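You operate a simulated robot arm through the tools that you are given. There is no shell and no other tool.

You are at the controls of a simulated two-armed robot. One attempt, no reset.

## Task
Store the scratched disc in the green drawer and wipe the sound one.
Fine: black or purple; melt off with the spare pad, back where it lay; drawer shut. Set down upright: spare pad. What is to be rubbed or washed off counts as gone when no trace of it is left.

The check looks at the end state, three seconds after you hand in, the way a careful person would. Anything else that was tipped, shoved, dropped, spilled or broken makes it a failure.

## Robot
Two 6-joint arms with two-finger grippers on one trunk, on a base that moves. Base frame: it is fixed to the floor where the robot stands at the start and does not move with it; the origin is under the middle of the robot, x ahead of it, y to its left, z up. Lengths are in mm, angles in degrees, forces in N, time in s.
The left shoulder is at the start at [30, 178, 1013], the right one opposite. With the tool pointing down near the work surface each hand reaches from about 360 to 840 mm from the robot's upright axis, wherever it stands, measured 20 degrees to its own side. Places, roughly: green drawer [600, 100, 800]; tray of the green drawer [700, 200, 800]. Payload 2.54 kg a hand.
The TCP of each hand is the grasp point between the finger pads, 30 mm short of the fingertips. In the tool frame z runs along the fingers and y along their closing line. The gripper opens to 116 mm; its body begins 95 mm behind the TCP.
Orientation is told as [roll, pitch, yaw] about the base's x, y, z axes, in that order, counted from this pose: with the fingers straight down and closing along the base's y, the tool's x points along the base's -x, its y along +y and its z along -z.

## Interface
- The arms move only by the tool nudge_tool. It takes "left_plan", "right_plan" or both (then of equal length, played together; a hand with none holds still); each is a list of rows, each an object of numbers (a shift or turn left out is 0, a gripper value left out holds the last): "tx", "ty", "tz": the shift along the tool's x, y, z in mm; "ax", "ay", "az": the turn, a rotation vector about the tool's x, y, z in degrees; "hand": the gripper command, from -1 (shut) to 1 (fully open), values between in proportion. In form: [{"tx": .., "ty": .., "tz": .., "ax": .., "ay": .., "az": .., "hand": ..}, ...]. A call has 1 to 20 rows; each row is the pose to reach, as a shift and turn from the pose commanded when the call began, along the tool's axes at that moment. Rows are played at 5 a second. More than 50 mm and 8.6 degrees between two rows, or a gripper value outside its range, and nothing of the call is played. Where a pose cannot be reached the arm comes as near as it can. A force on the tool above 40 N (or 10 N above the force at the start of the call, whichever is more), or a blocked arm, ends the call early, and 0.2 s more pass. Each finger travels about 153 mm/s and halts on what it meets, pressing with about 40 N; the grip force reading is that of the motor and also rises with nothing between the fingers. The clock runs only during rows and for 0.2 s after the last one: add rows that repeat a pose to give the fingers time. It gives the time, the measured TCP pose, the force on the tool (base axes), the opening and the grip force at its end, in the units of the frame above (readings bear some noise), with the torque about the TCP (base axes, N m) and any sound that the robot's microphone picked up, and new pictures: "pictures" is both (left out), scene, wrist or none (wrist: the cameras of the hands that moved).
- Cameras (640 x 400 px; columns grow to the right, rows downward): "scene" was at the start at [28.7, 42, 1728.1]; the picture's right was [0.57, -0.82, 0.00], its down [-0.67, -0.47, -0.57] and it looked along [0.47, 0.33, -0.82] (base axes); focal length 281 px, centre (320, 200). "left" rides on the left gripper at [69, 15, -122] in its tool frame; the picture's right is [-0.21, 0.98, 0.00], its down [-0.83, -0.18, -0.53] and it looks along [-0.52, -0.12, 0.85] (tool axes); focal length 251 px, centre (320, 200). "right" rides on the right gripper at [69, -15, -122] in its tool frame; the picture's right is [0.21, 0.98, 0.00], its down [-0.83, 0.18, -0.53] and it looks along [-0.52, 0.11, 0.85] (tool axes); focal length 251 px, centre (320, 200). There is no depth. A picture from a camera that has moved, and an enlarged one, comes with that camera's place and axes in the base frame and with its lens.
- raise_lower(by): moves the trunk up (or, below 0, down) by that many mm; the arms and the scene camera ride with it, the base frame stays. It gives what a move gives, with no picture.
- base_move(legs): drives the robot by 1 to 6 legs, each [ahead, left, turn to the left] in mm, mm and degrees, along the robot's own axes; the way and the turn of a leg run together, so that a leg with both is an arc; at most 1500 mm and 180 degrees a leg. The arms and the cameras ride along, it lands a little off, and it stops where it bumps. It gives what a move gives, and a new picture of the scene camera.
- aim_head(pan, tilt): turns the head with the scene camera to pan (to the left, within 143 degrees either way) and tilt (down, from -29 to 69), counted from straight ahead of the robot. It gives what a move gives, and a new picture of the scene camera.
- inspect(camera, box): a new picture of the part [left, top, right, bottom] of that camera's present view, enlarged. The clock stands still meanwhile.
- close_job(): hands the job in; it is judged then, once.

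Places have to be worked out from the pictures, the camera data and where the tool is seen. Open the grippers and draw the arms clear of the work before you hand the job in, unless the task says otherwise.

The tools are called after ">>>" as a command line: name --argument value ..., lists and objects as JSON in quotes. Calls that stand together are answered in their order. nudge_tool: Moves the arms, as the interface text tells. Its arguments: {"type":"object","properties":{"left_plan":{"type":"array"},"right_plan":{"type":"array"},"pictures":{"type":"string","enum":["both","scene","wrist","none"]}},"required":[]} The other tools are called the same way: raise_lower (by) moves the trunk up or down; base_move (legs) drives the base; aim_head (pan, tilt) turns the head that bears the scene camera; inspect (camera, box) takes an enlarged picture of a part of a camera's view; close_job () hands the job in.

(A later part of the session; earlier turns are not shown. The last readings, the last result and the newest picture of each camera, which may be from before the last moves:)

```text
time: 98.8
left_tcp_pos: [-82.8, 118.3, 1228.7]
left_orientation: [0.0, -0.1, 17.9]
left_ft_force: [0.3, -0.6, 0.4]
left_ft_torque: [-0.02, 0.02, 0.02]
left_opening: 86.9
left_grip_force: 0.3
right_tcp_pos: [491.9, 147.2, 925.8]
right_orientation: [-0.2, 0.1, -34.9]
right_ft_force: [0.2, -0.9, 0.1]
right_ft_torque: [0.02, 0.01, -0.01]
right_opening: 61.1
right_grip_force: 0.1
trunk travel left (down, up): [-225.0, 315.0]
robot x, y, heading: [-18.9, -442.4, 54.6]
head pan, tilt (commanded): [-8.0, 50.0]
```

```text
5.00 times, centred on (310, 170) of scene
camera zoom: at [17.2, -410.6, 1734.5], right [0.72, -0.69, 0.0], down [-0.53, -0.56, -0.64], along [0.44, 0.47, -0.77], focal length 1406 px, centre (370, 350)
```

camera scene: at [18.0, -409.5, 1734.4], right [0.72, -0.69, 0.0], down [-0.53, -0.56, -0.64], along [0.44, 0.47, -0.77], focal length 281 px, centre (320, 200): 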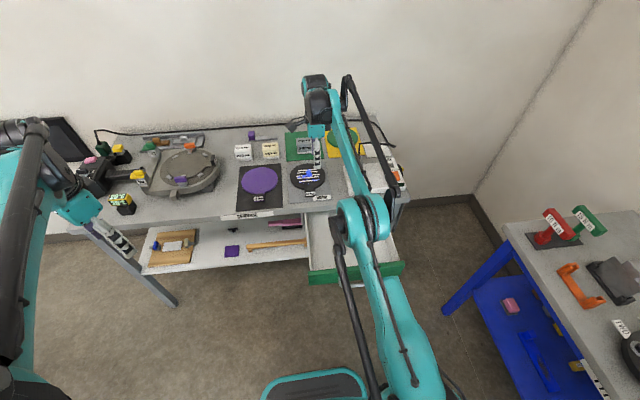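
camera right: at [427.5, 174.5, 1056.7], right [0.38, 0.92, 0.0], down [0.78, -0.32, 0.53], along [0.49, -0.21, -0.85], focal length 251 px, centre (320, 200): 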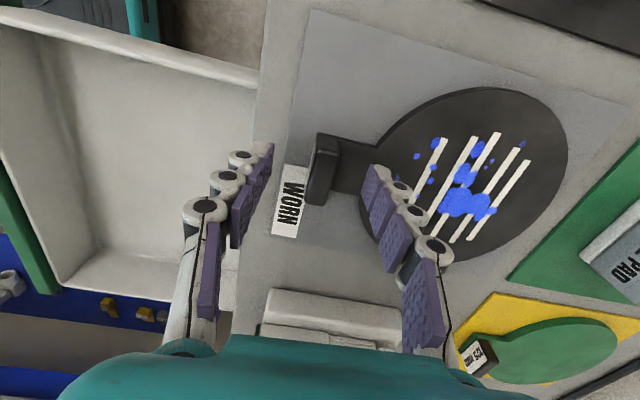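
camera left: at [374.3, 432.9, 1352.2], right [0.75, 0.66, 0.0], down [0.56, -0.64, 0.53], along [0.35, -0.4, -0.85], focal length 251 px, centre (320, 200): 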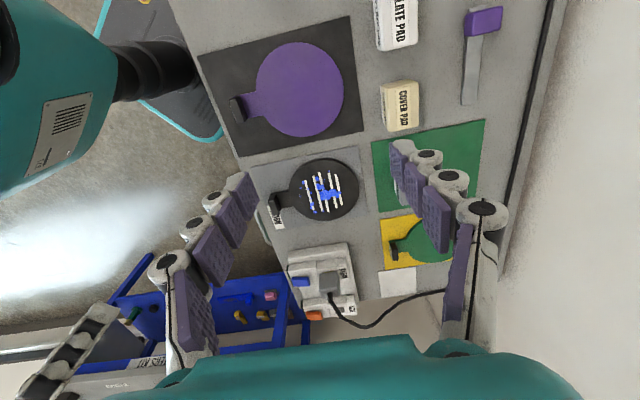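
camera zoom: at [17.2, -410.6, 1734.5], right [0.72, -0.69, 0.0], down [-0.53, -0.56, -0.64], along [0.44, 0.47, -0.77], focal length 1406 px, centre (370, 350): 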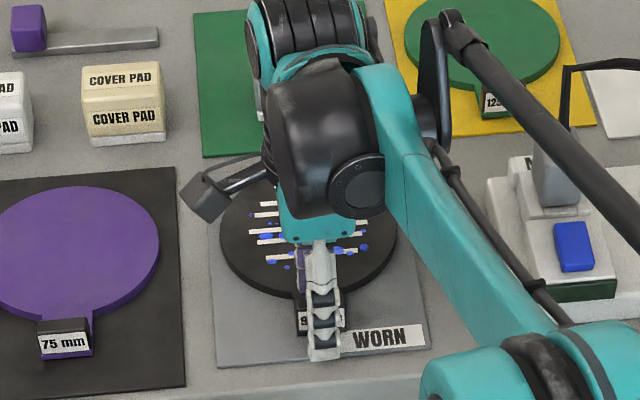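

The fingers straddle the block with about 20 mm of overlap. I close on it.

>>> nudge_tool --right_plan '[{"hand": -0.3}, {"hand": -0.6}, {"hand": -1}, {"hand": -1}, {"hand": -1}]' --pictures "wrist"

```text
time: 100.0
left_tcp_pos: [-82.2, 118.6, 1230.3]
left_orientation: [0.0, 0.1, 18.1]
left_ft_force: [0.5, 0.2, -0.9]
left_ft_torque: [0.02, -0.02, -0.03]
left_opening: 87.1
left_grip_force: 0.1
right_tcp_pos: [491.0, 146.9, 926.8]
right_orientation: [-0.2, 0.0, -34.9]
right_ft_force: [0.6, -1.5, 0.0]
right_ft_torque: [-0.14, -0.15, -0.1]
right_opening: 14.3
right_grip_force: 39.9
trunk travel left (down, up): [-225.0, 315.0]
robot x, y, heading: [-19.1, -444.7, 54.5]
head pan, tilt (commanded): [-8.0, 50.0]
camera right: at [427.0, 173.6, 1047.3], right [0.38, 0.92, 0.0], down [0.78, -0.32, 0.53], along [0.49, -0.21, -0.85], focal length 251 px, centre (320, 200)
```

right: 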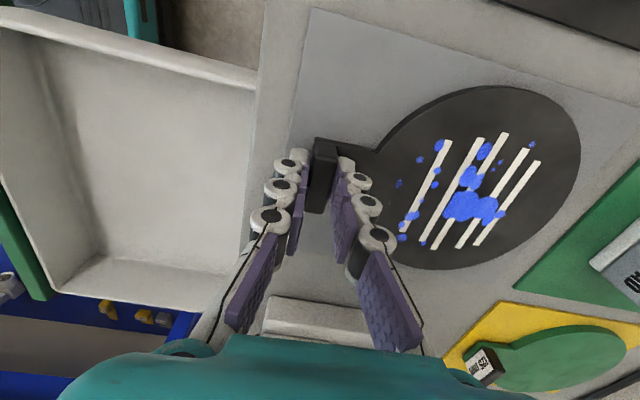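

Gripped at 14.3 mm. I lift slowly 25 mm and look whether the disc hangs level.

>>> nudge_tool --right_plan '[{"tz": -4}, {"tz": -9}, {"tz": -16}, {"tz": -25}, {"tz": -25}]' --pictures "both"

>>> inspect --camera "scene" --box '[260, 120, 360, 220]'

```text
time: 101.2
left_tcp_pos: [-82.3, 119.6, 1229.0]
left_orientation: [0.0, 0.0, 18.0]
left_ft_force: [0.5, 0.4, -0.1]
left_ft_torque: [-0.01, -0.01, 0.0]
left_opening: 87.0
left_grip_force: 0.1
right_tcp_pos: [491.9, 147.6, 950.6]
right_orientation: [-0.2, 0.0, -35.0]
right_ft_force: [0.1, 0.5, -3.5]
right_ft_torque: [-0.26, 0.15, 0.0]
right_opening: 14.5
right_grip_force: 40.0
trunk travel left (down, up): [-225.0, 315.0]
robot x, y, heading: [-17.4, -441.3, 54.6]
head pan, tilt (commanded): [-8.0, 50.0]
camera scene: at [17.8, -409.9, 1734.4], right [0.72, -0.69, 0.0], down [-0.53, -0.56, -0.64], along [0.44, 0.47, -0.77], focal length 281 px, centre (320, 200)
camera right: at [426.5, 174.3, 1072.1], right [0.38, 0.92, 0.0], down [0.78, -0.32, 0.53], along [0.49, -0.21, -0.85], focal length 251 px, centre (320, 200)
```

scene: 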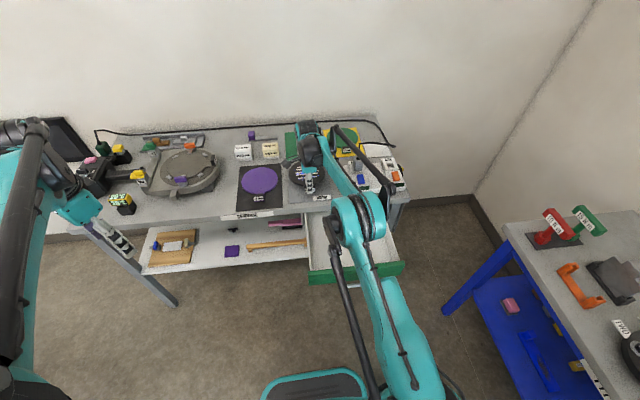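
right: 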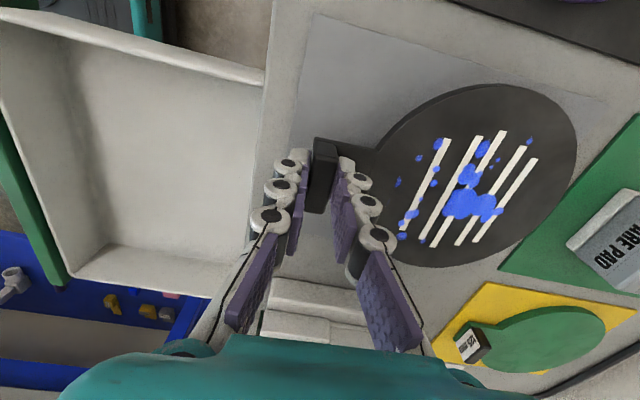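

```text
4.00 times, centred on (310, 170) of scene
camera zoom: at [17.8, -409.9, 1734.4], right [0.72, -0.69, 0.0], down [-0.53, -0.56, -0.64], along [0.44, 0.47, -0.77], focal length 1125 px, centre (360, 320)
```

zoom: 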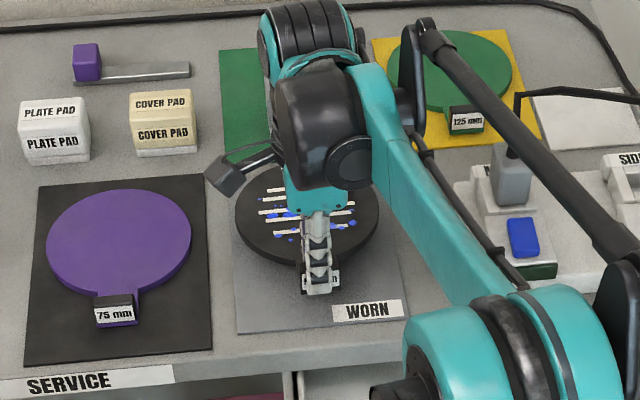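

The disc lifts level (3.5 N). I raise it 60 mm more, draw it out over the open drawer while turning it 90° so that it lies along the tray's width, ending with the block near s≈530, n≈235.

>>> nudge_tool --right_plan '[{"tz": -30, "hand": -1}, {"tz": -60}, {"ty": -30, "tz": -60}, {"ty": -60, "tz": -60, "az": -8}, {"ty": -90, "tz": -60, "az": -16}, {"ty": -120, "tz": -60, "az": -24}, {"ty": -150, "tz": -60, "az": -32}, {"ty": -181.6, "tz": -60, "az": -40}, {"tx": -27, "ty": -181.6, "tz": -60, "az": -48}, {"tx": -54, "ty": -181.6, "tz": -60, "az": -56}, {"tx": -81, "ty": -181.6, "tz": -60, "az": -64}, {"tx": -108, "ty": -181.6, "tz": -60, "az": -72}, {"tx": -136, "ty": -181.6, "tz": -60, "az": -80}, {"tx": -164, "ty": -181.6, "tz": -60, "az": -88}, {"tx": -191, "ty": -181.6, "tz": -60, "az": -90}, {"tx": -218, "ty": -181.6, "tz": -60, "az": -90}, {"tx": -218, "ty": -181.6, "tz": -60, "az": -90}]' --pictures "both"

>>> inspect --camera "scene" --box '[240, 130, 460, 310]'

```text
time: 104.8
left_tcp_pos: [-82.8, 119.2, 1229.3]
left_orientation: [0.0, -0.2, 18.0]
left_ft_force: [0.4, 0.2, -0.4]
left_ft_torque: [0.02, -0.02, 0.02]
left_opening: 86.8
left_grip_force: 0.1
right_tcp_pos: [567.5, -124.6, 1012.8]
right_orientation: [0.1, 0.2, 55.0]
right_ft_force: [-0.6, 0.0, -3.3]
right_ft_torque: [-0.16, -0.27, -0.01]
right_opening: 14.4
right_grip_force: 39.8
trunk travel left (down, up): [-225.0, 315.0]
robot x, y, heading: [-14.0, -444.3, 54.7]
head pan, tilt (commanded): [-8.0, 50.0]
camera scene: at [16.7, -410.1, 1734.5], right [0.73, -0.69, 0.0], down [-0.53, -0.56, -0.64], along [0.44, 0.47, -0.77], focal length 281 px, centre (320, 200)
camera right: at [541.1, -189.8, 1134.0], right [-0.92, 0.38, 0.0], down [0.32, 0.78, 0.53], along [0.2, 0.49, -0.85], focal length 251 px, centre (320, 200)
```

scene: 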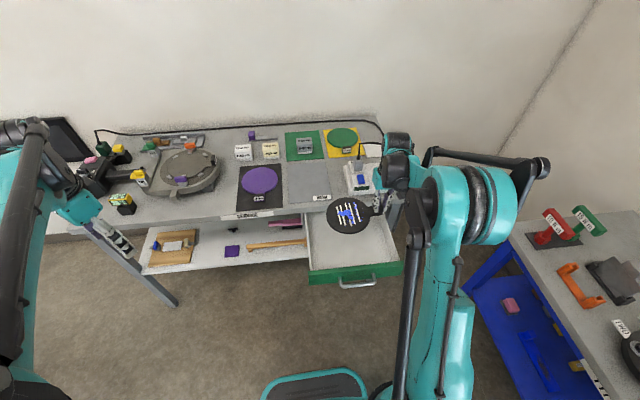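
right: 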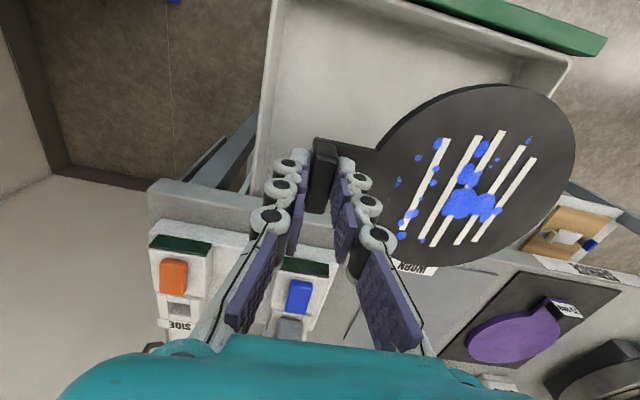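

```text
2.22 times, centred on (350, 220) of scene
camera zoom: at [16.7, -410.1, 1734.5], right [0.73, -0.69, 0.0], down [-0.53, -0.56, -0.64], along [0.44, 0.47, -0.77], focal length 625 px, centre (253, 156)
```

zoom: 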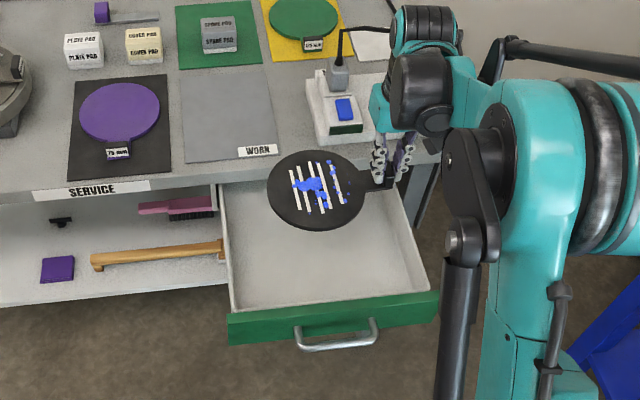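

The disc hangs level over the tray: disc centre s≈427, n≈231, tray s 278–596, n 122–362. I lower it to TCP z≈840 and check the clearances.

>>> nudge_tool --right_plan '[{"tz": 30}, {"tz": 60}, {"tz": 90}, {"tz": 115}, {"tz": 135}, {"tz": 155}, {"tz": 172}, {"tz": 172}]' --pictures "both"

>>> inspect --camera "scene" --box '[280, 180, 440, 300]'

```text
time: 106.6
left_tcp_pos: [-82.5, 119.3, 1230.1]
left_orientation: [0.0, 0.0, 18.0]
left_ft_force: [-0.7, 0.2, 0.2]
left_ft_torque: [0.01, 0.02, 0.0]
left_opening: 87.3
left_grip_force: 0.0
right_tcp_pos: [567.8, -125.4, 839.1]
right_orientation: [0.0, 0.2, 55.1]
right_ft_force: [0.4, 0.2, -3.3]
right_ft_torque: [-0.2, -0.25, 0.02]
right_opening: 14.4
right_grip_force: 39.9
trunk travel left (down, up): [-225.0, 315.0]
robot x, y, heading: [-15.4, -440.9, 54.7]
head pan, tilt (commanded): [-8.0, 50.0]
camera scene: at [17.3, -410.6, 1734.5], right [0.72, -0.69, 0.0], down [-0.53, -0.56, -0.64], along [0.44, 0.47, -0.77], focal length 281 px, centre (320, 200)
camera right: at [541.4, -191.1, 961.0], right [-0.92, 0.38, 0.0], down [0.32, 0.78, 0.53], along [0.2, 0.49, -0.85], focal length 251 px, centre (320, 200)
```

scene: 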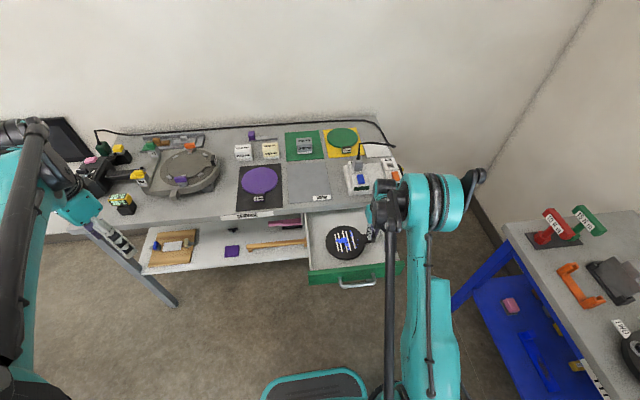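
right: 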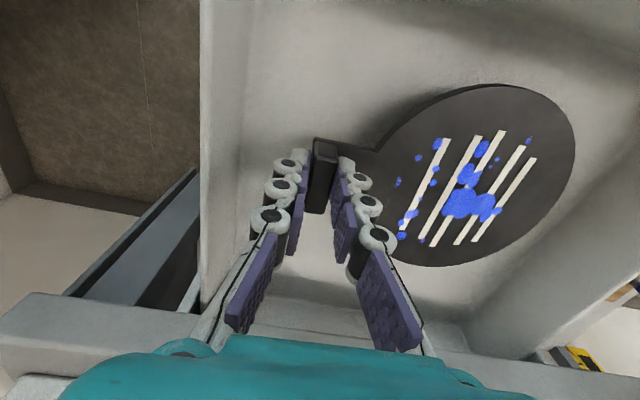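

```text
3.33 times, centred on (360, 240) of scene
camera zoom: at [17.3, -410.6, 1734.5], right [0.72, -0.69, 0.0], down [-0.53, -0.56, -0.64], along [0.44, 0.47, -0.77], focal length 938 px, centre (187, 67)
```

zoom: 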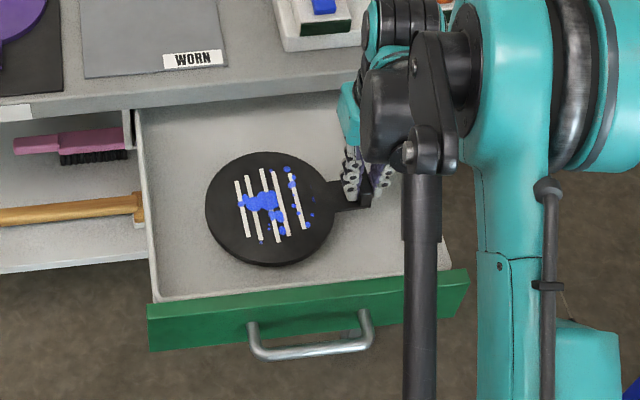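

Clearances are good and the elbow is high above. I lower further, slowly near the floor of the tray.

>>> nudge_tool --right_plan '[{"tz": 10}, {"tz": 18}, {"tz": 24}, {"tz": 28}, {"tz": 30}, {"tz": 30}]' --pictures "wrist"

```text
time: 108.0
left_tcp_pos: [-82.4, 119.1, 1230.6]
left_orientation: [0.0, 0.0, 18.0]
left_ft_force: [0.6, 0.1, -0.4]
left_ft_torque: [-0.03, 0.01, 0.0]
left_opening: 86.9
left_grip_force: 0.0
right_tcp_pos: [566.9, -126.9, 809.3]
right_orientation: [-0.1, 0.1, 55.1]
right_ft_force: [0.1, -0.4, -3.3]
right_ft_torque: [-0.17, -0.28, 0.03]
right_opening: 14.5
right_grip_force: 39.8
trunk travel left (down, up): [-225.0, 315.0]
robot x, y, heading: [-17.7, -444.7, 54.6]
head pan, tilt (commanded): [-8.0, 50.0]
camera right: at [540.6, -192.1, 931.0], right [-0.92, 0.38, 0.0], down [0.32, 0.78, 0.53], along [0.2, 0.49, -0.85], focal length 251 px, centre (320, 200)
```

right: 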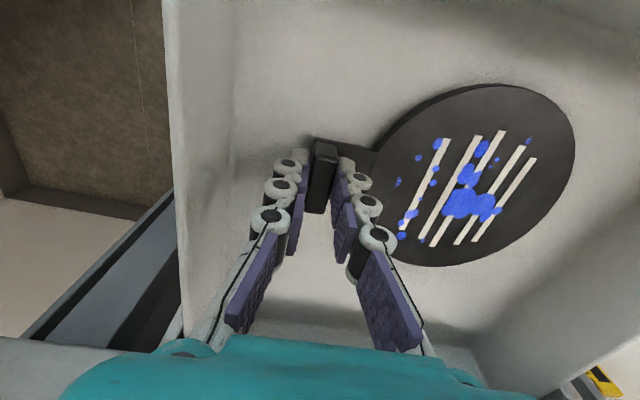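

The gap between the outer finger and the tray wall is about 25 mm. I go down in 2 mm steps until the disc touches the floor.

>>> nudge_tool --right_plan '[{"tz": 2}, {"tz": 4}, {"tz": 6}, {"tz": 8}, {"tz": 8}]' --pictures "none"

```text
time: 109.2
left_tcp_pos: [-82.8, 118.5, 1230.0]
left_orientation: [0.2, -0.1, 17.9]
left_ft_force: [-0.6, 0.0, 0.4]
left_ft_torque: [0.04, -0.01, -0.03]
left_opening: 86.8
left_grip_force: 0.0
right_tcp_pos: [566.3, -127.2, 804.0]
right_orientation: [0.0, 0.1, 55.1]
right_ft_force: [2.7, -0.4, 19.1]
right_ft_torque: [0.58, 0.05, -0.04]
right_opening: 14.6
right_grip_force: 39.4
trunk travel left (down, up): [-225.0, 315.0]
robot x, y, heading: [-19.4, -443.0, 54.5]
head pan, tilt (commanded): [-8.0, 50.0]
```

The disc rests on the tray floor (19 N). I ease up 1.5 mm, open the fingers slightly and rise straight up.

>>> nudge_tool --right_plan '[{"tz": -1}, {"tz": -1.6}, {"tz": -1.6, "hand": -0.6}, {"tz": -1.6, "hand": -0.38}, {"tz": -1.6, "hand": -0.38}, {"tz": -1.6, "hand": -0.38}]' --pictures "wrist"

```text
time: 110.6
left_tcp_pos: [-82.9, 118.9, 1230.5]
left_orientation: [0.0, 0.0, 18.0]
left_ft_force: [-0.2, -0.6, 0.4]
left_ft_torque: [0.05, -0.03, 0.03]
left_opening: 87.2
left_grip_force: 0.2
right_tcp_pos: [566.2, -127.1, 803.5]
right_orientation: [0.0, 0.2, 55.1]
right_ft_force: [0.5, 0.2, -0.2]
right_ft_torque: [0.04, 0.0, -0.02]
right_opening: 36.0
right_grip_force: 0.0
trunk travel left (down, up): [-225.0, 315.0]
robot x, y, heading: [-20.4, -446.1, 54.5]
head pan, tilt (commanded): [-8.0, 50.0]
camera right: at [538.9, -192.3, 925.7], right [-0.92, 0.38, 0.0], down [0.32, 0.78, 0.53], along [0.2, 0.49, -0.85], focal length 251 px, centre (320, 200)
```

right: 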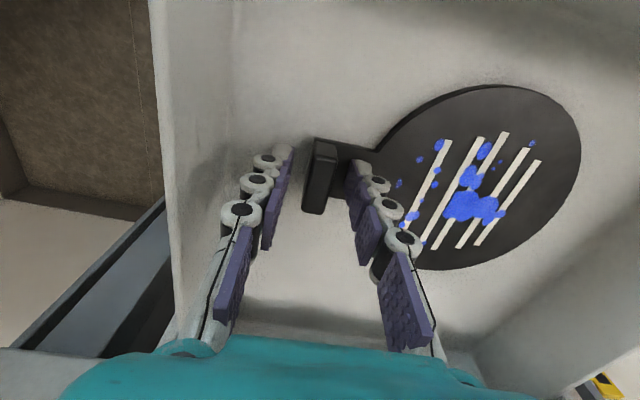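

Released; the disc lies flat in the tray. I rise straight up 230 mm.

>>> nudge_tool --right_plan '[{"tz": -20}, {"tz": -50}, {"tz": -90}, {"tz": -130}, {"tz": -170}, {"tz": -210}, {"tz": -230}, {"tz": -230}]' --pictures "both"

>>> inspect --camera "scene" --box '[280, 180, 440, 300]'

```text
time: 112.4
left_tcp_pos: [-82.2, 118.6, 1229.7]
left_orientation: [-0.2, 0.0, 17.9]
left_ft_force: [0.6, 1.1, -0.1]
left_ft_torque: [0.02, 0.01, 0.0]
left_opening: 87.3
left_grip_force: 0.1
right_tcp_pos: [565.7, -125.8, 1031.8]
right_orientation: [0.1, 0.2, 55.0]
right_ft_force: [0.3, -0.4, -0.1]
right_ft_torque: [0.01, -0.03, -0.04]
right_opening: 36.3
right_grip_force: 0.0
trunk travel left (down, up): [-225.0, 315.0]
robot x, y, heading: [-17.2, -444.2, 55.0]
head pan, tilt (commanded): [-8.0, 50.0]
camera scene: at [17.4, -410.6, 1734.4], right [0.72, -0.69, 0.0], down [-0.53, -0.56, -0.64], along [0.44, 0.47, -0.77], focal length 281 px, centre (320, 200)
camera right: at [539.3, -192.1, 1153.2], right [-0.92, 0.38, 0.0], down [0.32, 0.78, 0.53], along [0.2, 0.49, -0.85], focal length 251 px, centre (320, 200)
```

scene: 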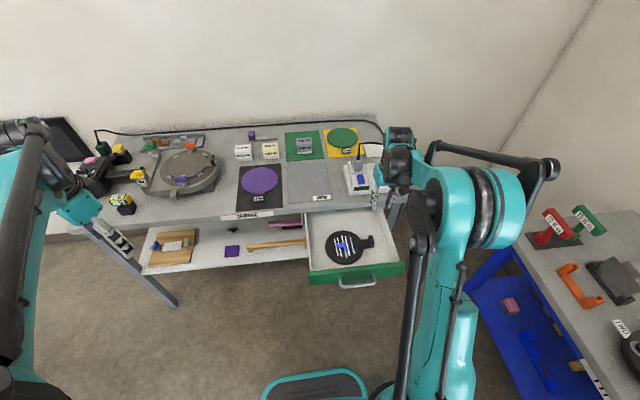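
right: 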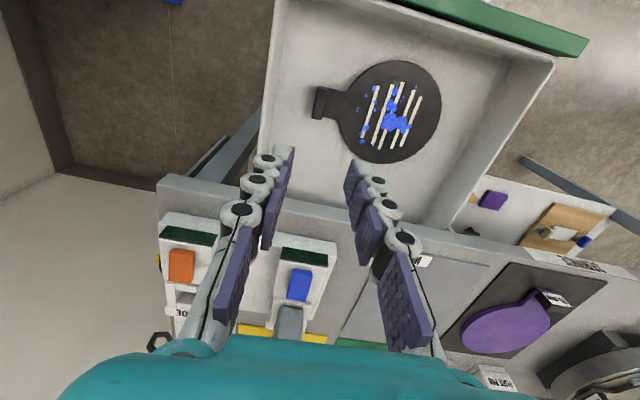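

```text
3.33 times, centred on (360, 240) of scene
camera zoom: at [17.4, -410.6, 1734.4], right [0.72, -0.69, 0.0], down [-0.53, -0.56, -0.64], along [0.44, 0.47, -0.77], focal length 938 px, centre (187, 67)
```

zoom: 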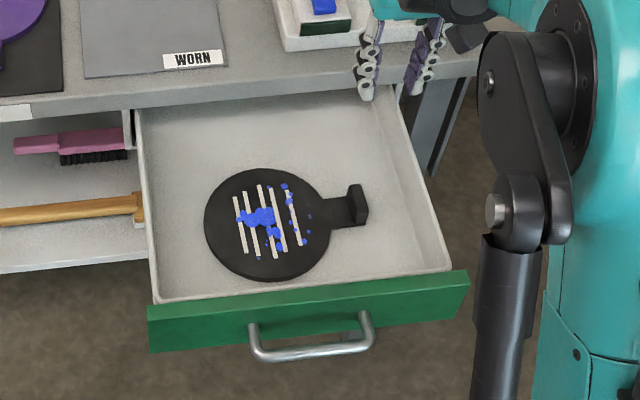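

The black disc lies flat inside the tray, well below the rim. To shut the drawer I move the closed right hand over to the front of the handle (s≈432, n≈10), first at height.

>>> nudge_tool --right_plan '[{"tx": 37, "ty": 17, "hand": -1}, {"tx": 74, "ty": 34}, {"tx": 111, "ty": 52}, {"tx": 148, "ty": 69}, {"tx": 185, "ty": 86}, {"tx": 222.7, "ty": 103.3}, {"tx": 222.7, "ty": 103.3}]' --pictures "both"

```text
time: 114.0
left_tcp_pos: [-82.7, 119.3, 1229.8]
left_orientation: [0.0, 0.1, 17.9]
left_ft_force: [-0.2, 0.9, -0.3]
left_ft_torque: [-0.02, -0.01, 0.0]
left_opening: 87.0
left_grip_force: 0.1
right_tcp_pos: [356.4, -249.1, 1033.4]
right_orientation: [0.0, 0.3, 55.1]
right_ft_force: [0.0, -0.1, 0.2]
right_ft_torque: [-0.04, 0.01, 0.01]
right_opening: 0.2
right_grip_force: 28.6
trunk travel left (down, up): [-225.0, 315.0]
robot x, y, heading: [-19.5, -443.1, 54.5]
head pan, tilt (commanded): [-8.0, 50.0]
camera scene: at [18.4, -409.7, 1734.4], right [0.72, -0.69, 0.0], down [-0.53, -0.56, -0.64], along [0.44, 0.47, -0.77], focal length 281 px, centre (320, 200)
camera right: at [329.7, -313.5, 1154.8], right [-0.92, 0.38, 0.0], down [0.32, 0.78, 0.53], along [0.2, 0.49, -0.85], focal length 251 px, centre (320, 200)
```

scene: 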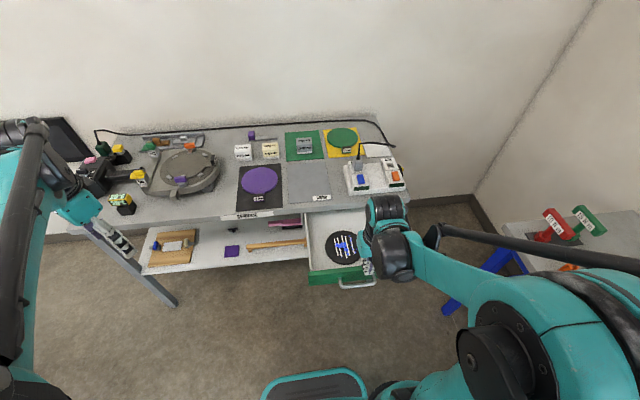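
right: 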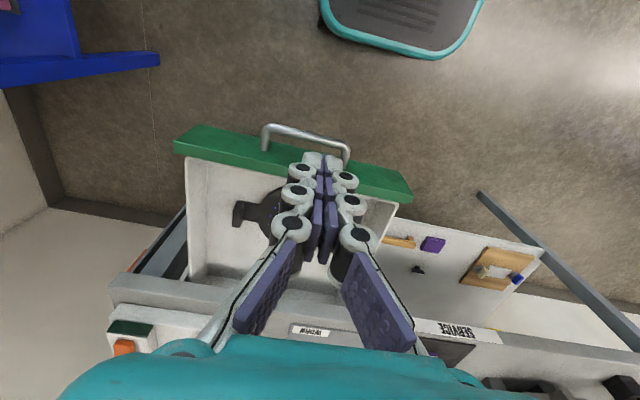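

The handle bar reads n≈59 and the fingertips will come down at n≈12, in front of it. I descend to z≈815.

>>> nudge_tool --right_plan '[{"tz": 40}, {"tz": 80}, {"tz": 120}, {"tz": 155}, {"tz": 190}, {"tz": 218}, {"tz": 218}]' --pictures "both"

>>> inspect --camera "scene" --box '[290, 190, 450, 310]'

```text
time: 115.6
left_tcp_pos: [-82.8, 120.0, 1229.7]
left_orientation: [0.0, -0.1, 18.0]
left_ft_force: [0.4, -0.7, -0.3]
left_ft_torque: [-0.02, 0.02, 0.02]
left_opening: 86.9
left_grip_force: 0.0
right_tcp_pos: [386.5, -211.4, 890.0]
right_orientation: [0.1, 0.2, 55.1]
right_ft_force: [0.1, 0.5, -0.5]
right_ft_torque: [0.0, 0.03, 0.01]
right_opening: 0.0
right_grip_force: 28.3
right hand out of reach, approached as far as the arm can: row 3, 4, 5, 6, 7
trunk travel left (down, up): [-225.0, 315.0]
robot x, y, heading: [-18.1, -443.7, 54.4]
head pan, tilt (commanded): [-8.0, 50.0]
camera scene: at [16.8, -410.9, 1734.5], right [0.72, -0.69, 0.0], down [-0.53, -0.56, -0.64], along [0.44, 0.47, -0.77], focal length 281 px, centre (320, 200)
camera right: at [359.8, -276.8, 1012.7], right [-0.92, 0.38, 0.0], down [0.32, 0.78, 0.53], along [0.2, 0.49, -0.85], focal length 251 px, centre (320, 200)
```

scene: 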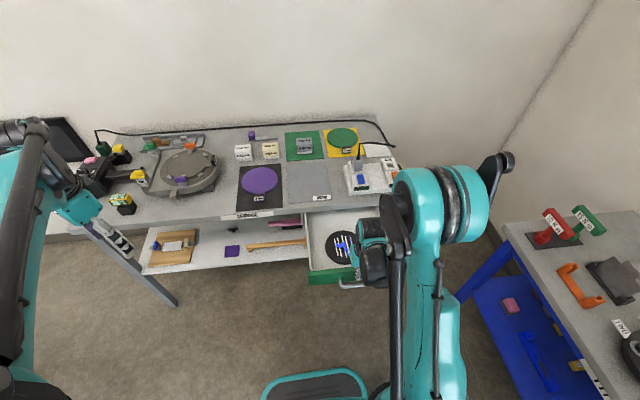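
right: 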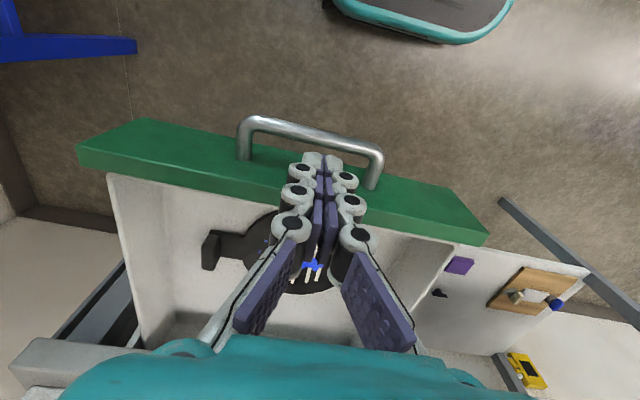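

```text
3.33 times, centred on (370, 250) of scene
camera zoom: at [16.8, -410.9, 1734.5], right [0.72, -0.69, 0.0], down [-0.53, -0.56, -0.64], along [0.44, 0.47, -0.77], focal length 938 px, centre (153, 33)
```

zoom: 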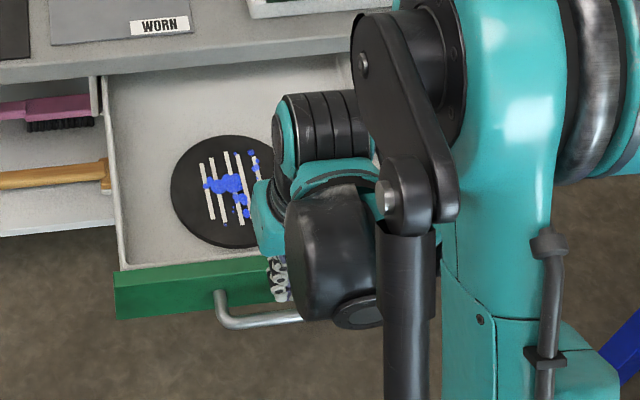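

The hand cannot come so close at that height and stopped at z≈890 above the handle, touching nothing. I raise it, then drive back about 125 mm to get a better distance.

>>> nudge_tool --right_plan '[{"tz": -40}, {"tz": -80}, {"tz": -120}, {"tz": -120}]' --pictures "none"

>>> base_move --legs '[[-125, 3, 0]]'

```text
time: 116.6
left_tcp_pos: [-82.7, 118.9, 1230.2]
left_orientation: [-0.1, 0.0, 18.0]
left_ft_force: [-0.4, 0.0, -0.5]
left_ft_torque: [-0.01, 0.02, -0.02]
left_opening: 87.0
left_grip_force: 0.1
right_tcp_pos: [382.5, -205.9, 1008.5]
right_orientation: [0.0, 0.2, 55.0]
right_ft_force: [0.2, -1.0, 0.1]
right_ft_torque: [0.0, 0.0, 0.0]
right_opening: 0.0
right_grip_force: 28.7
trunk travel left (down, up): [-225.0, 315.0]
robot x, y, heading: [-17.9, -442.8, 54.3]
head pan, tilt (commanded): [-8.0, 50.0]
```

```text
time: 117.9
left_tcp_pos: [-157.1, 19.6, 1231.2]
left_orientation: [0.1, -0.1, 18.0]
left_ft_force: [-0.2, 0.1, 0.4]
left_ft_torque: [0.04, -0.02, -0.03]
left_opening: 87.1
left_grip_force: 0.0
right_tcp_pos: [307.6, -305.2, 1009.2]
right_orientation: [0.0, 0.1, 55.3]
right_ft_force: [-0.3, 0.1, -0.4]
right_ft_torque: [0.0, -0.04, -0.02]
right_opening: 0.0
right_grip_force: 28.6
trunk travel left (down, up): [-225.0, 315.0]
robot x, y, heading: [-91.1, -543.7, 54.5]
head pan, tilt (commanded): [-8.0, 50.0]
camera scene: at [-57.6, -510.0, 1734.5], right [0.73, -0.69, 0.0], down [-0.53, -0.56, -0.64], along [0.44, 0.47, -0.77], focal length 281 px, centre (320, 200)
```

scene: 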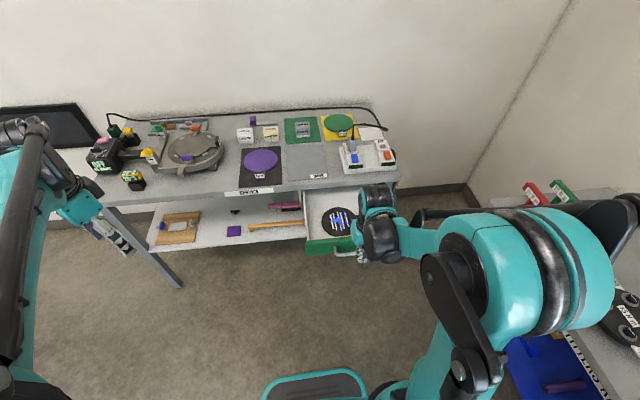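

The hand is at n≈−62, s≈429. I move it to n≈12 in front of the bar and descend to z≈860 first.

>>> nudge_tool --right_plan '[{"tx": -37}, {"tx": -74}, {"tx": -74, "tz": 40}, {"tx": -74, "tz": 80}, {"tx": -74, "tz": 120}, {"tx": -74, "tz": 149}, {"tx": -74, "tz": 149}]' --pictures "wrist"

```text
time: 119.5
left_tcp_pos: [-157.6, 20.2, 1229.2]
left_orientation: [0.0, -0.1, 17.9]
left_ft_force: [-0.5, -0.6, -0.7]
left_ft_torque: [-0.04, -0.04, 0.0]
left_opening: 86.8
left_grip_force: 0.0
right_tcp_pos: [347.6, -243.0, 861.0]
right_orientation: [0.0, 0.2, 55.1]
right_ft_force: [-0.9, -1.2, -0.2]
right_ft_torque: [0.02, 0.0, -0.01]
right_opening: 0.0
right_grip_force: 28.4
trunk travel left (down, up): [-225.0, 315.0]
robot x, y, heading: [-93.1, -542.7, 54.4]
head pan, tilt (commanded): [-8.0, 50.0]
camera right: at [320.7, -308.4, 982.3], right [-0.92, 0.38, 0.0], down [0.32, 0.78, 0.53], along [0.2, 0.49, -0.85], focal length 251 px, centre (320, 200)
```

right: 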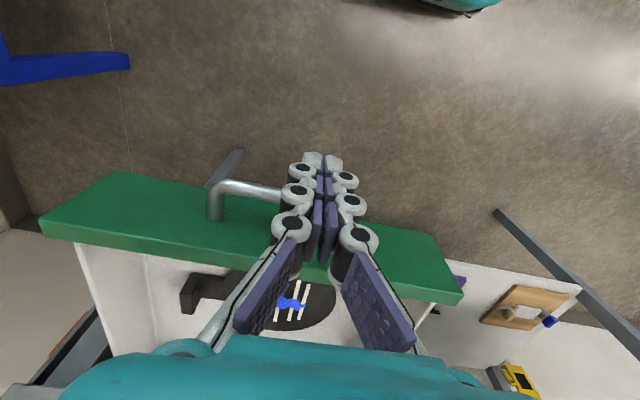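

The fingers are in front of the bar, clear by about 30 mm. I descend the last 46 mm.

>>> nudge_tool --right_plan '[{"tz": 16}, {"tz": 32}, {"tz": 46}, {"tz": 46}]' --pictures "wrist"

```text
time: 120.5
left_tcp_pos: [-157.7, 20.3, 1230.0]
left_orientation: [0.2, -0.1, 18.0]
left_ft_force: [0.6, -0.3, 0.2]
left_ft_torque: [0.02, -0.02, -0.01]
left_opening: 87.0
left_grip_force: 0.0
right_tcp_pos: [348.9, -244.2, 814.2]
right_orientation: [0.0, 0.2, 55.2]
right_ft_force: [0.4, -1.0, 0.5]
right_ft_torque: [-0.04, -0.05, -0.04]
right_opening: 0.1
right_grip_force: 28.5
trunk travel left (down, up): [-225.0, 315.0]
robot x, y, heading: [-90.9, -539.2, 54.7]
head pan, tilt (commanded): [-8.0, 50.0]
camera right: at [322.5, -309.9, 935.0], right [-0.92, 0.38, 0.0], down [0.32, 0.78, 0.53], along [0.2, 0.49, -0.85], focal length 251 px, centre (320, 200)
```

right: 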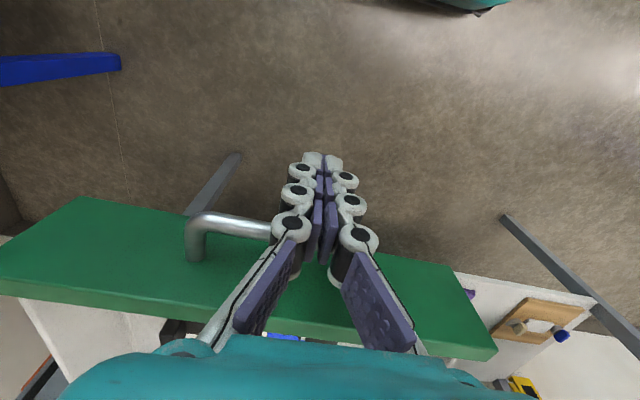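

The closed fingers stand in front of the bar at s≈426. I push along the drawer's axis, gently at first, then at a slow even pace.

>>> nudge_tool --right_plan '[{"tx": -8, "ty": -0.3}, {"tx": -16, "ty": -0.6}, {"tx": -22, "ty": -0.8}, {"tx": -27, "ty": -1.0}, {"tx": -32, "ty": -1.2}, {"tx": -38, "ty": -1.4}, {"tx": -46, "ty": -1.7}, {"tx": -56, "ty": -2.0}, {"tx": -66, "ty": -2.4}, {"tx": -76, "ty": -2.8}, {"tx": -86, "ty": -3.1}, {"tx": -96, "ty": -3.5}, {"tx": -106, "ty": -3.9}, {"tx": -116, "ty": -4.2}, {"tx": -126, "ty": -4.6}, {"tx": -136, "ty": -5.0}, {"tx": -146, "ty": -5.3}, {"tx": -156, "ty": -5.7}, {"tx": -166, "ty": -6.1}, {"tx": -172, "ty": -6.3}]' --pictures "both"

>>> inspect --camera "scene" --box '[270, 160, 430, 280]'

```text
time: 124.7
left_tcp_pos: [-156.4, 22.6, 1230.6]
left_orientation: [0.0, -0.1, 17.9]
left_ft_force: [0.3, 0.5, 0.2]
left_ft_torque: [0.0, -0.02, 0.0]
left_opening: 86.9
left_grip_force: 0.1
right_tcp_pos: [454.5, -106.8, 813.6]
right_orientation: [0.0, 0.2, 55.2]
right_ft_force: [-0.2, -0.5, -0.8]
right_ft_torque: [-0.02, -0.02, -0.01]
right_opening: 0.0
right_grip_force: 28.3
trunk travel left (down, up): [-225.0, 315.0]
robot x, y, heading: [-91.5, -545.6, 54.6]
head pan, tilt (commanded): [-8.0, 50.0]
camera scene: at [-56.5, -508.7, 1734.5], right [0.73, -0.69, 0.0], down [-0.53, -0.56, -0.64], along [0.44, 0.47, -0.77], focal length 281 px, centre (320, 200)
camera right: at [426.4, -172.1, 934.9], right [-0.92, 0.38, 0.0], down [0.32, 0.78, 0.53], along [0.2, 0.49, -0.85], focal length 251 px, centre (320, 200)
```

scene: 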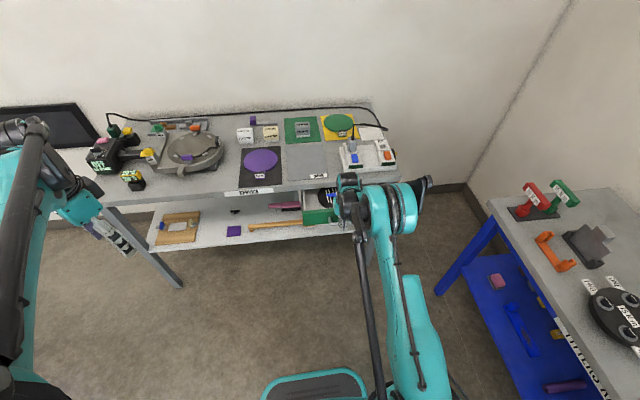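
right: 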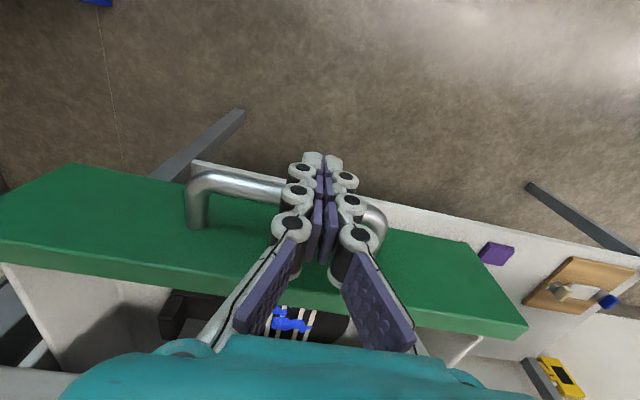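

```text
3.33 times, centred on (350, 220) of scene
camera zoom: at [-56.5, -508.7, 1734.5], right [0.73, -0.69, 0.0], down [-0.53, -0.56, -0.64], along [0.44, 0.47, -0.77], focal length 938 px, centre (220, 133)
```

zoom: 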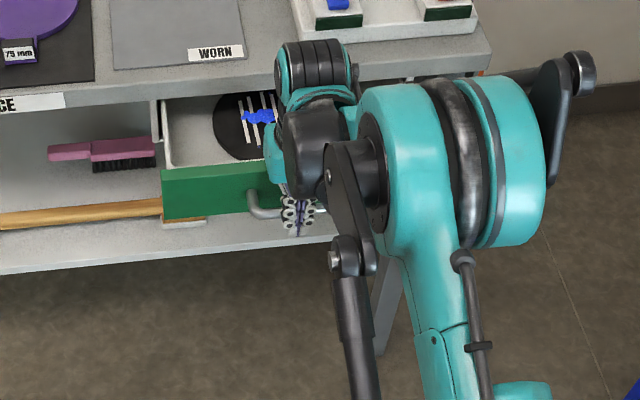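

The drawer slides without resistance, now about 115 mm from shut. I continue, slowing at the end.

>>> nudge_tool --right_plan '[{"tx": -9, "ty": -0.3}, {"tx": -18, "ty": -0.7}, {"tx": -27, "ty": -1.0}, {"tx": -36, "ty": -1.3}, {"tx": -45, "ty": -1.6}, {"tx": -54, "ty": -2.0}, {"tx": -63, "ty": -2.3}, {"tx": -72, "ty": -2.6}, {"tx": -80, "ty": -2.9}, {"tx": -86, "ty": -3.1}, {"tx": -91, "ty": -3.3}, {"tx": -95, "ty": -3.5}, {"tx": -98, "ty": -3.6}, {"tx": -101, "ty": -3.7}, {"tx": -104, "ty": -3.8}, {"tx": -104, "ty": -3.8}]' --pictures "both"

>>> inspect --camera "scene" --box '[270, 160, 430, 280]'

```text
time: 128.1
left_tcp_pos: [-156.9, 20.6, 1229.5]
left_orientation: [-0.1, -0.2, 18.0]
left_ft_force: [-0.1, -0.4, 0.7]
left_ft_torque: [-0.01, 0.0, 0.03]
left_opening: 86.9
left_grip_force: 0.1
right_tcp_pos: [513.2, -29.4, 817.3]
right_orientation: [0.0, 0.2, 55.3]
right_ft_force: [-0.2, -1.9, -0.7]
right_ft_torque: [-0.04, 0.04, 0.0]
right_opening: 0.0
right_grip_force: 28.5
right hand out of reach, approached as far as the arm can: row 14, 15, 16
trunk travel left (down, up): [-225.0, 315.0]
robot x, y, heading: [-93.6, -545.9, 54.6]
head pan, tilt (commanded): [-8.0, 50.0]
camera scene: at [-56.5, -508.7, 1734.5], right [0.73, -0.69, 0.0], down [-0.53, -0.56, -0.64], along [0.44, 0.47, -0.77], focal length 281 px, centre (320, 200)
camera right: at [486.6, -93.8, 938.4], right [-0.92, 0.38, 0.0], down [0.32, 0.78, 0.53], along [0.2, 0.49, -0.85], focal length 251 px, centre (320, 200)
```

scene: 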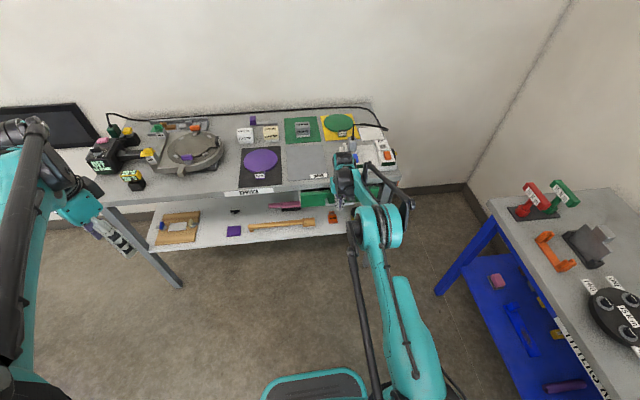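
right: 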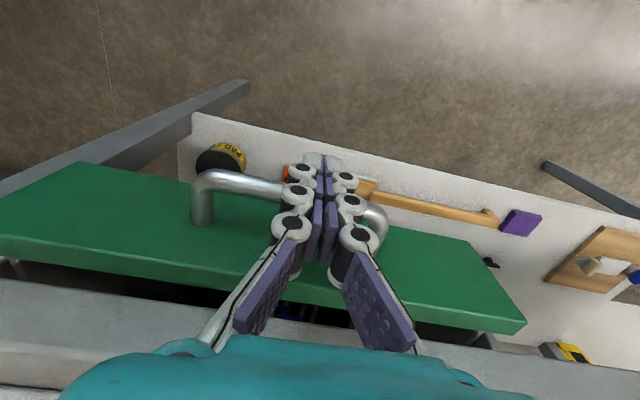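

```text
3.33 times, centred on (350, 220) of scene
camera zoom: at [-56.5, -508.7, 1734.5], right [0.73, -0.69, 0.0], down [-0.53, -0.56, -0.64], along [0.44, 0.47, -0.77], focal length 938 px, centre (220, 133)
```

zoom: 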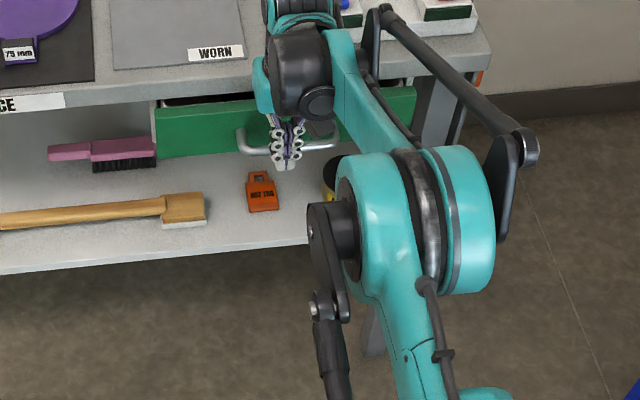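

The arm reached its limit with ~18 mm left to close. I pull the hand back 110 mm, drive forward 80 mm, and then push again with the arm.

>>> nudge_tool --right_plan '[{"tx": 15}, {"tx": 40}, {"tx": 65}, {"tx": 90}, {"tx": 110}, {"tx": 110}]' --pictures "none"

>>> base_move --legs '[[80, -2, 0]]'

```text
time: 129.5
left_tcp_pos: [-156.1, 20.8, 1230.3]
left_orientation: [0.0, 0.0, 18.0]
left_ft_force: [0.3, 0.1, -0.4]
left_ft_torque: [-0.02, 0.02, -0.03]
left_opening: 86.9
left_grip_force: 0.1
right_tcp_pos: [450.3, -118.4, 817.9]
right_orientation: [0.0, 0.3, 55.2]
right_ft_force: [-0.7, -0.2, 0.0]
right_ft_torque: [-0.02, 0.04, 0.02]
right_opening: 0.0
right_grip_force: 28.3
trunk travel left (down, up): [-225.0, 315.0]
robot x, y, heading: [-91.0, -542.6, 54.3]
head pan, tilt (commanded): [-8.0, 50.0]
```

```text
time: 130.5
left_tcp_pos: [-106.6, 86.0, 1229.3]
left_orientation: [0.0, 0.0, 18.0]
left_ft_force: [1.3, 0.2, 0.5]
left_ft_torque: [-0.04, 0.04, 0.02]
left_opening: 86.9
left_grip_force: 0.1
right_tcp_pos: [498.1, -53.0, 816.8]
right_orientation: [0.0, 0.2, 55.0]
right_ft_force: [0.3, 0.5, -0.1]
right_ft_torque: [0.02, -0.01, 0.01]
right_opening: 0.2
right_grip_force: 28.6
trunk travel left (down, up): [-225.0, 315.0]
robot x, y, heading: [-44.6, -480.4, 54.5]
head pan, tilt (commanded): [-8.0, 50.0]
camera scene: at [-7.1, -443.0, 1734.4], right [0.73, -0.69, 0.0], down [-0.53, -0.56, -0.64], along [0.44, 0.47, -0.77], focal length 281 px, centre (320, 200)
```

scene: 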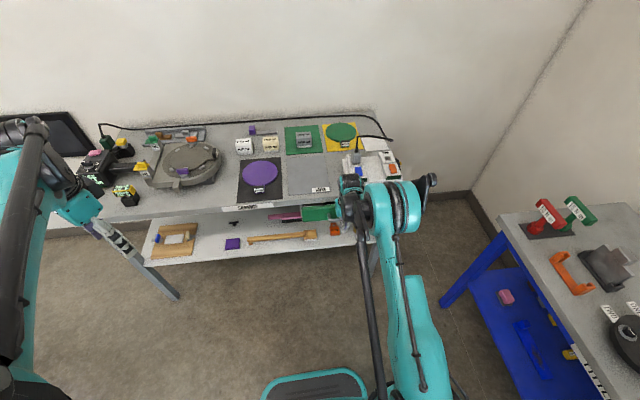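

The hand is at n≈254. I push forward in small steps; the call will stop by itself if the force rises.

>>> nudge_tool --right_plan '[{"tx": -10, "ty": -0.3}, {"tx": -20, "ty": -0.7}, {"tx": -27, "ty": -1}, {"tx": -31, "ty": -1.1}, {"tx": -34, "ty": -1.2}, {"tx": -37, "ty": -1.3}, {"tx": -40, "ty": -1.4}, {"tx": -42, "ty": -1.5}, {"tx": -44, "ty": -1.5}, {"tx": -46, "ty": -1.6}, {"tx": -46, "ty": -1.6}]' --pictures "both"

>>> inspect --camera "scene" --box '[270, 160, 430, 280]'

```text
time: 132.9
left_tcp_pos: [-108.5, 85.5, 1229.6]
left_orientation: [0.1, -0.2, 18.0]
left_ft_force: [-0.9, -0.3, -0.8]
left_ft_torque: [0.0, -0.02, 0.02]
left_opening: 87.1
left_grip_force: 0.1
right_tcp_pos: [524.7, -18.9, 817.8]
right_orientation: [0.0, 0.2, 55.0]
right_ft_force: [-0.4, -1.7, 0.1]
right_ft_torque: [-0.03, 0.01, -0.01]
right_opening: 0.2
right_grip_force: 28.3
trunk travel left (down, up): [-225.0, 315.0]
robot x, y, heading: [-39.8, -477.8, 54.4]
head pan, tilt (commanded): [-8.0, 50.0]
camera scene: at [-8.4, -444.9, 1734.5], right [0.73, -0.69, 0.0], down [-0.53, -0.56, -0.64], along [0.44, 0.47, -0.77], focal length 281 px, centre (320, 200)
camera right: at [498.3, -84.2, 938.7], right [-0.92, 0.38, 0.0], down [0.32, 0.78, 0.53], along [0.2, 0.49, -0.85], focal length 251 px, centre (320, 200)
```

scene: 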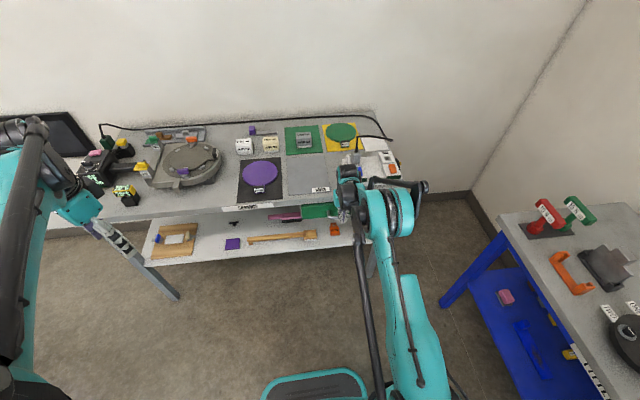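
right: 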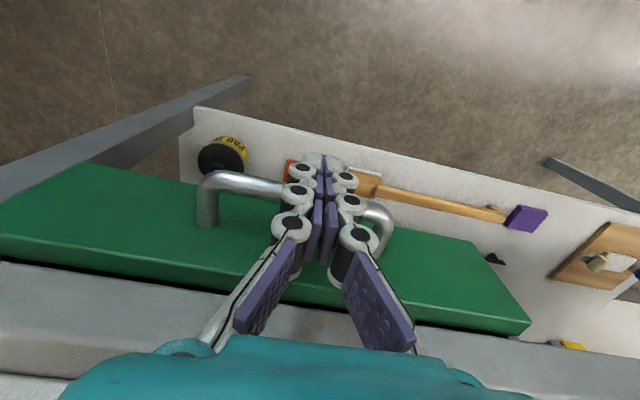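

```text
3.33 times, centred on (350, 220) of scene
camera zoom: at [-8.4, -444.9, 1734.5], right [0.73, -0.69, 0.0], down [-0.53, -0.56, -0.64], along [0.44, 0.47, -0.77], focal length 938 px, centre (220, 133)
```

zoom: 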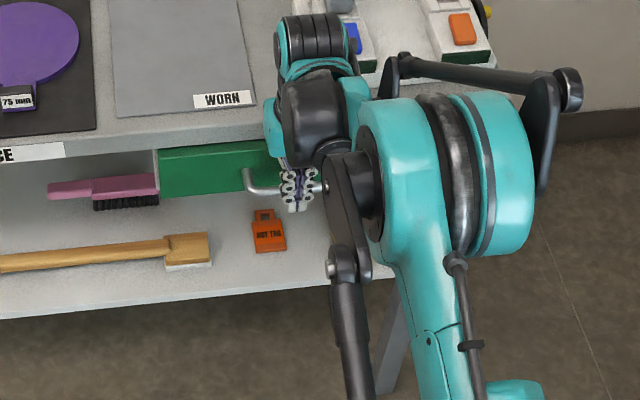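

TCP n≈297 and a thin dark gap behind the panel is still to be seen; no force yet. I push on in 1.5 mm steps.

>>> nudge_tool --right_plan '[{"tx": -2}, {"tx": -4}, {"tx": -6}, {"tx": -7.5}, {"tx": -9}, {"tx": -10.5}, {"tx": -12}, {"tx": -12}]' --pictures "wrist"

```text
time: 134.1
left_tcp_pos: [-109.4, 83.7, 1230.4]
left_orientation: [0.1, -0.1, 18.0]
left_ft_force: [-0.3, 0.3, -0.2]
left_ft_torque: [-0.03, -0.01, 0.04]
left_opening: 87.1
left_grip_force: 0.0
right_tcp_pos: [527.9, -14.8, 815.9]
right_orientation: [-0.1, 0.7, 55.1]
right_ft_force: [-5.4, -8.9, 2.2]
right_ft_torque: [-0.15, 0.08, -0.05]
right_opening: 6.2
right_grip_force: 28.2
trunk travel left (down, up): [-225.0, 315.0]
robot x, y, heading: [-43.4, -474.8, 54.3]
head pan, tilt (commanded): [-8.0, 50.0]
stopped in row 5 (right hand): the force on the tool passed its limit at 43 N (the readings are from after the stop); the commanded pose is now the measured one
camera right: at [502.0, -79.1, 938.7], right [-0.92, 0.38, 0.0], down [0.33, 0.79, 0.52], along [0.2, 0.48, -0.85], focal length 251 px, centre (320, 200)
```

right: 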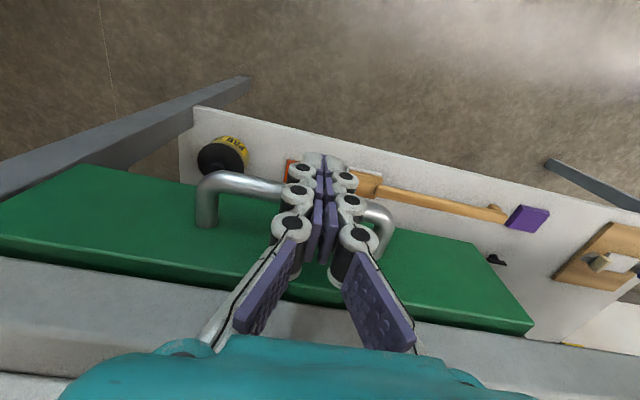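

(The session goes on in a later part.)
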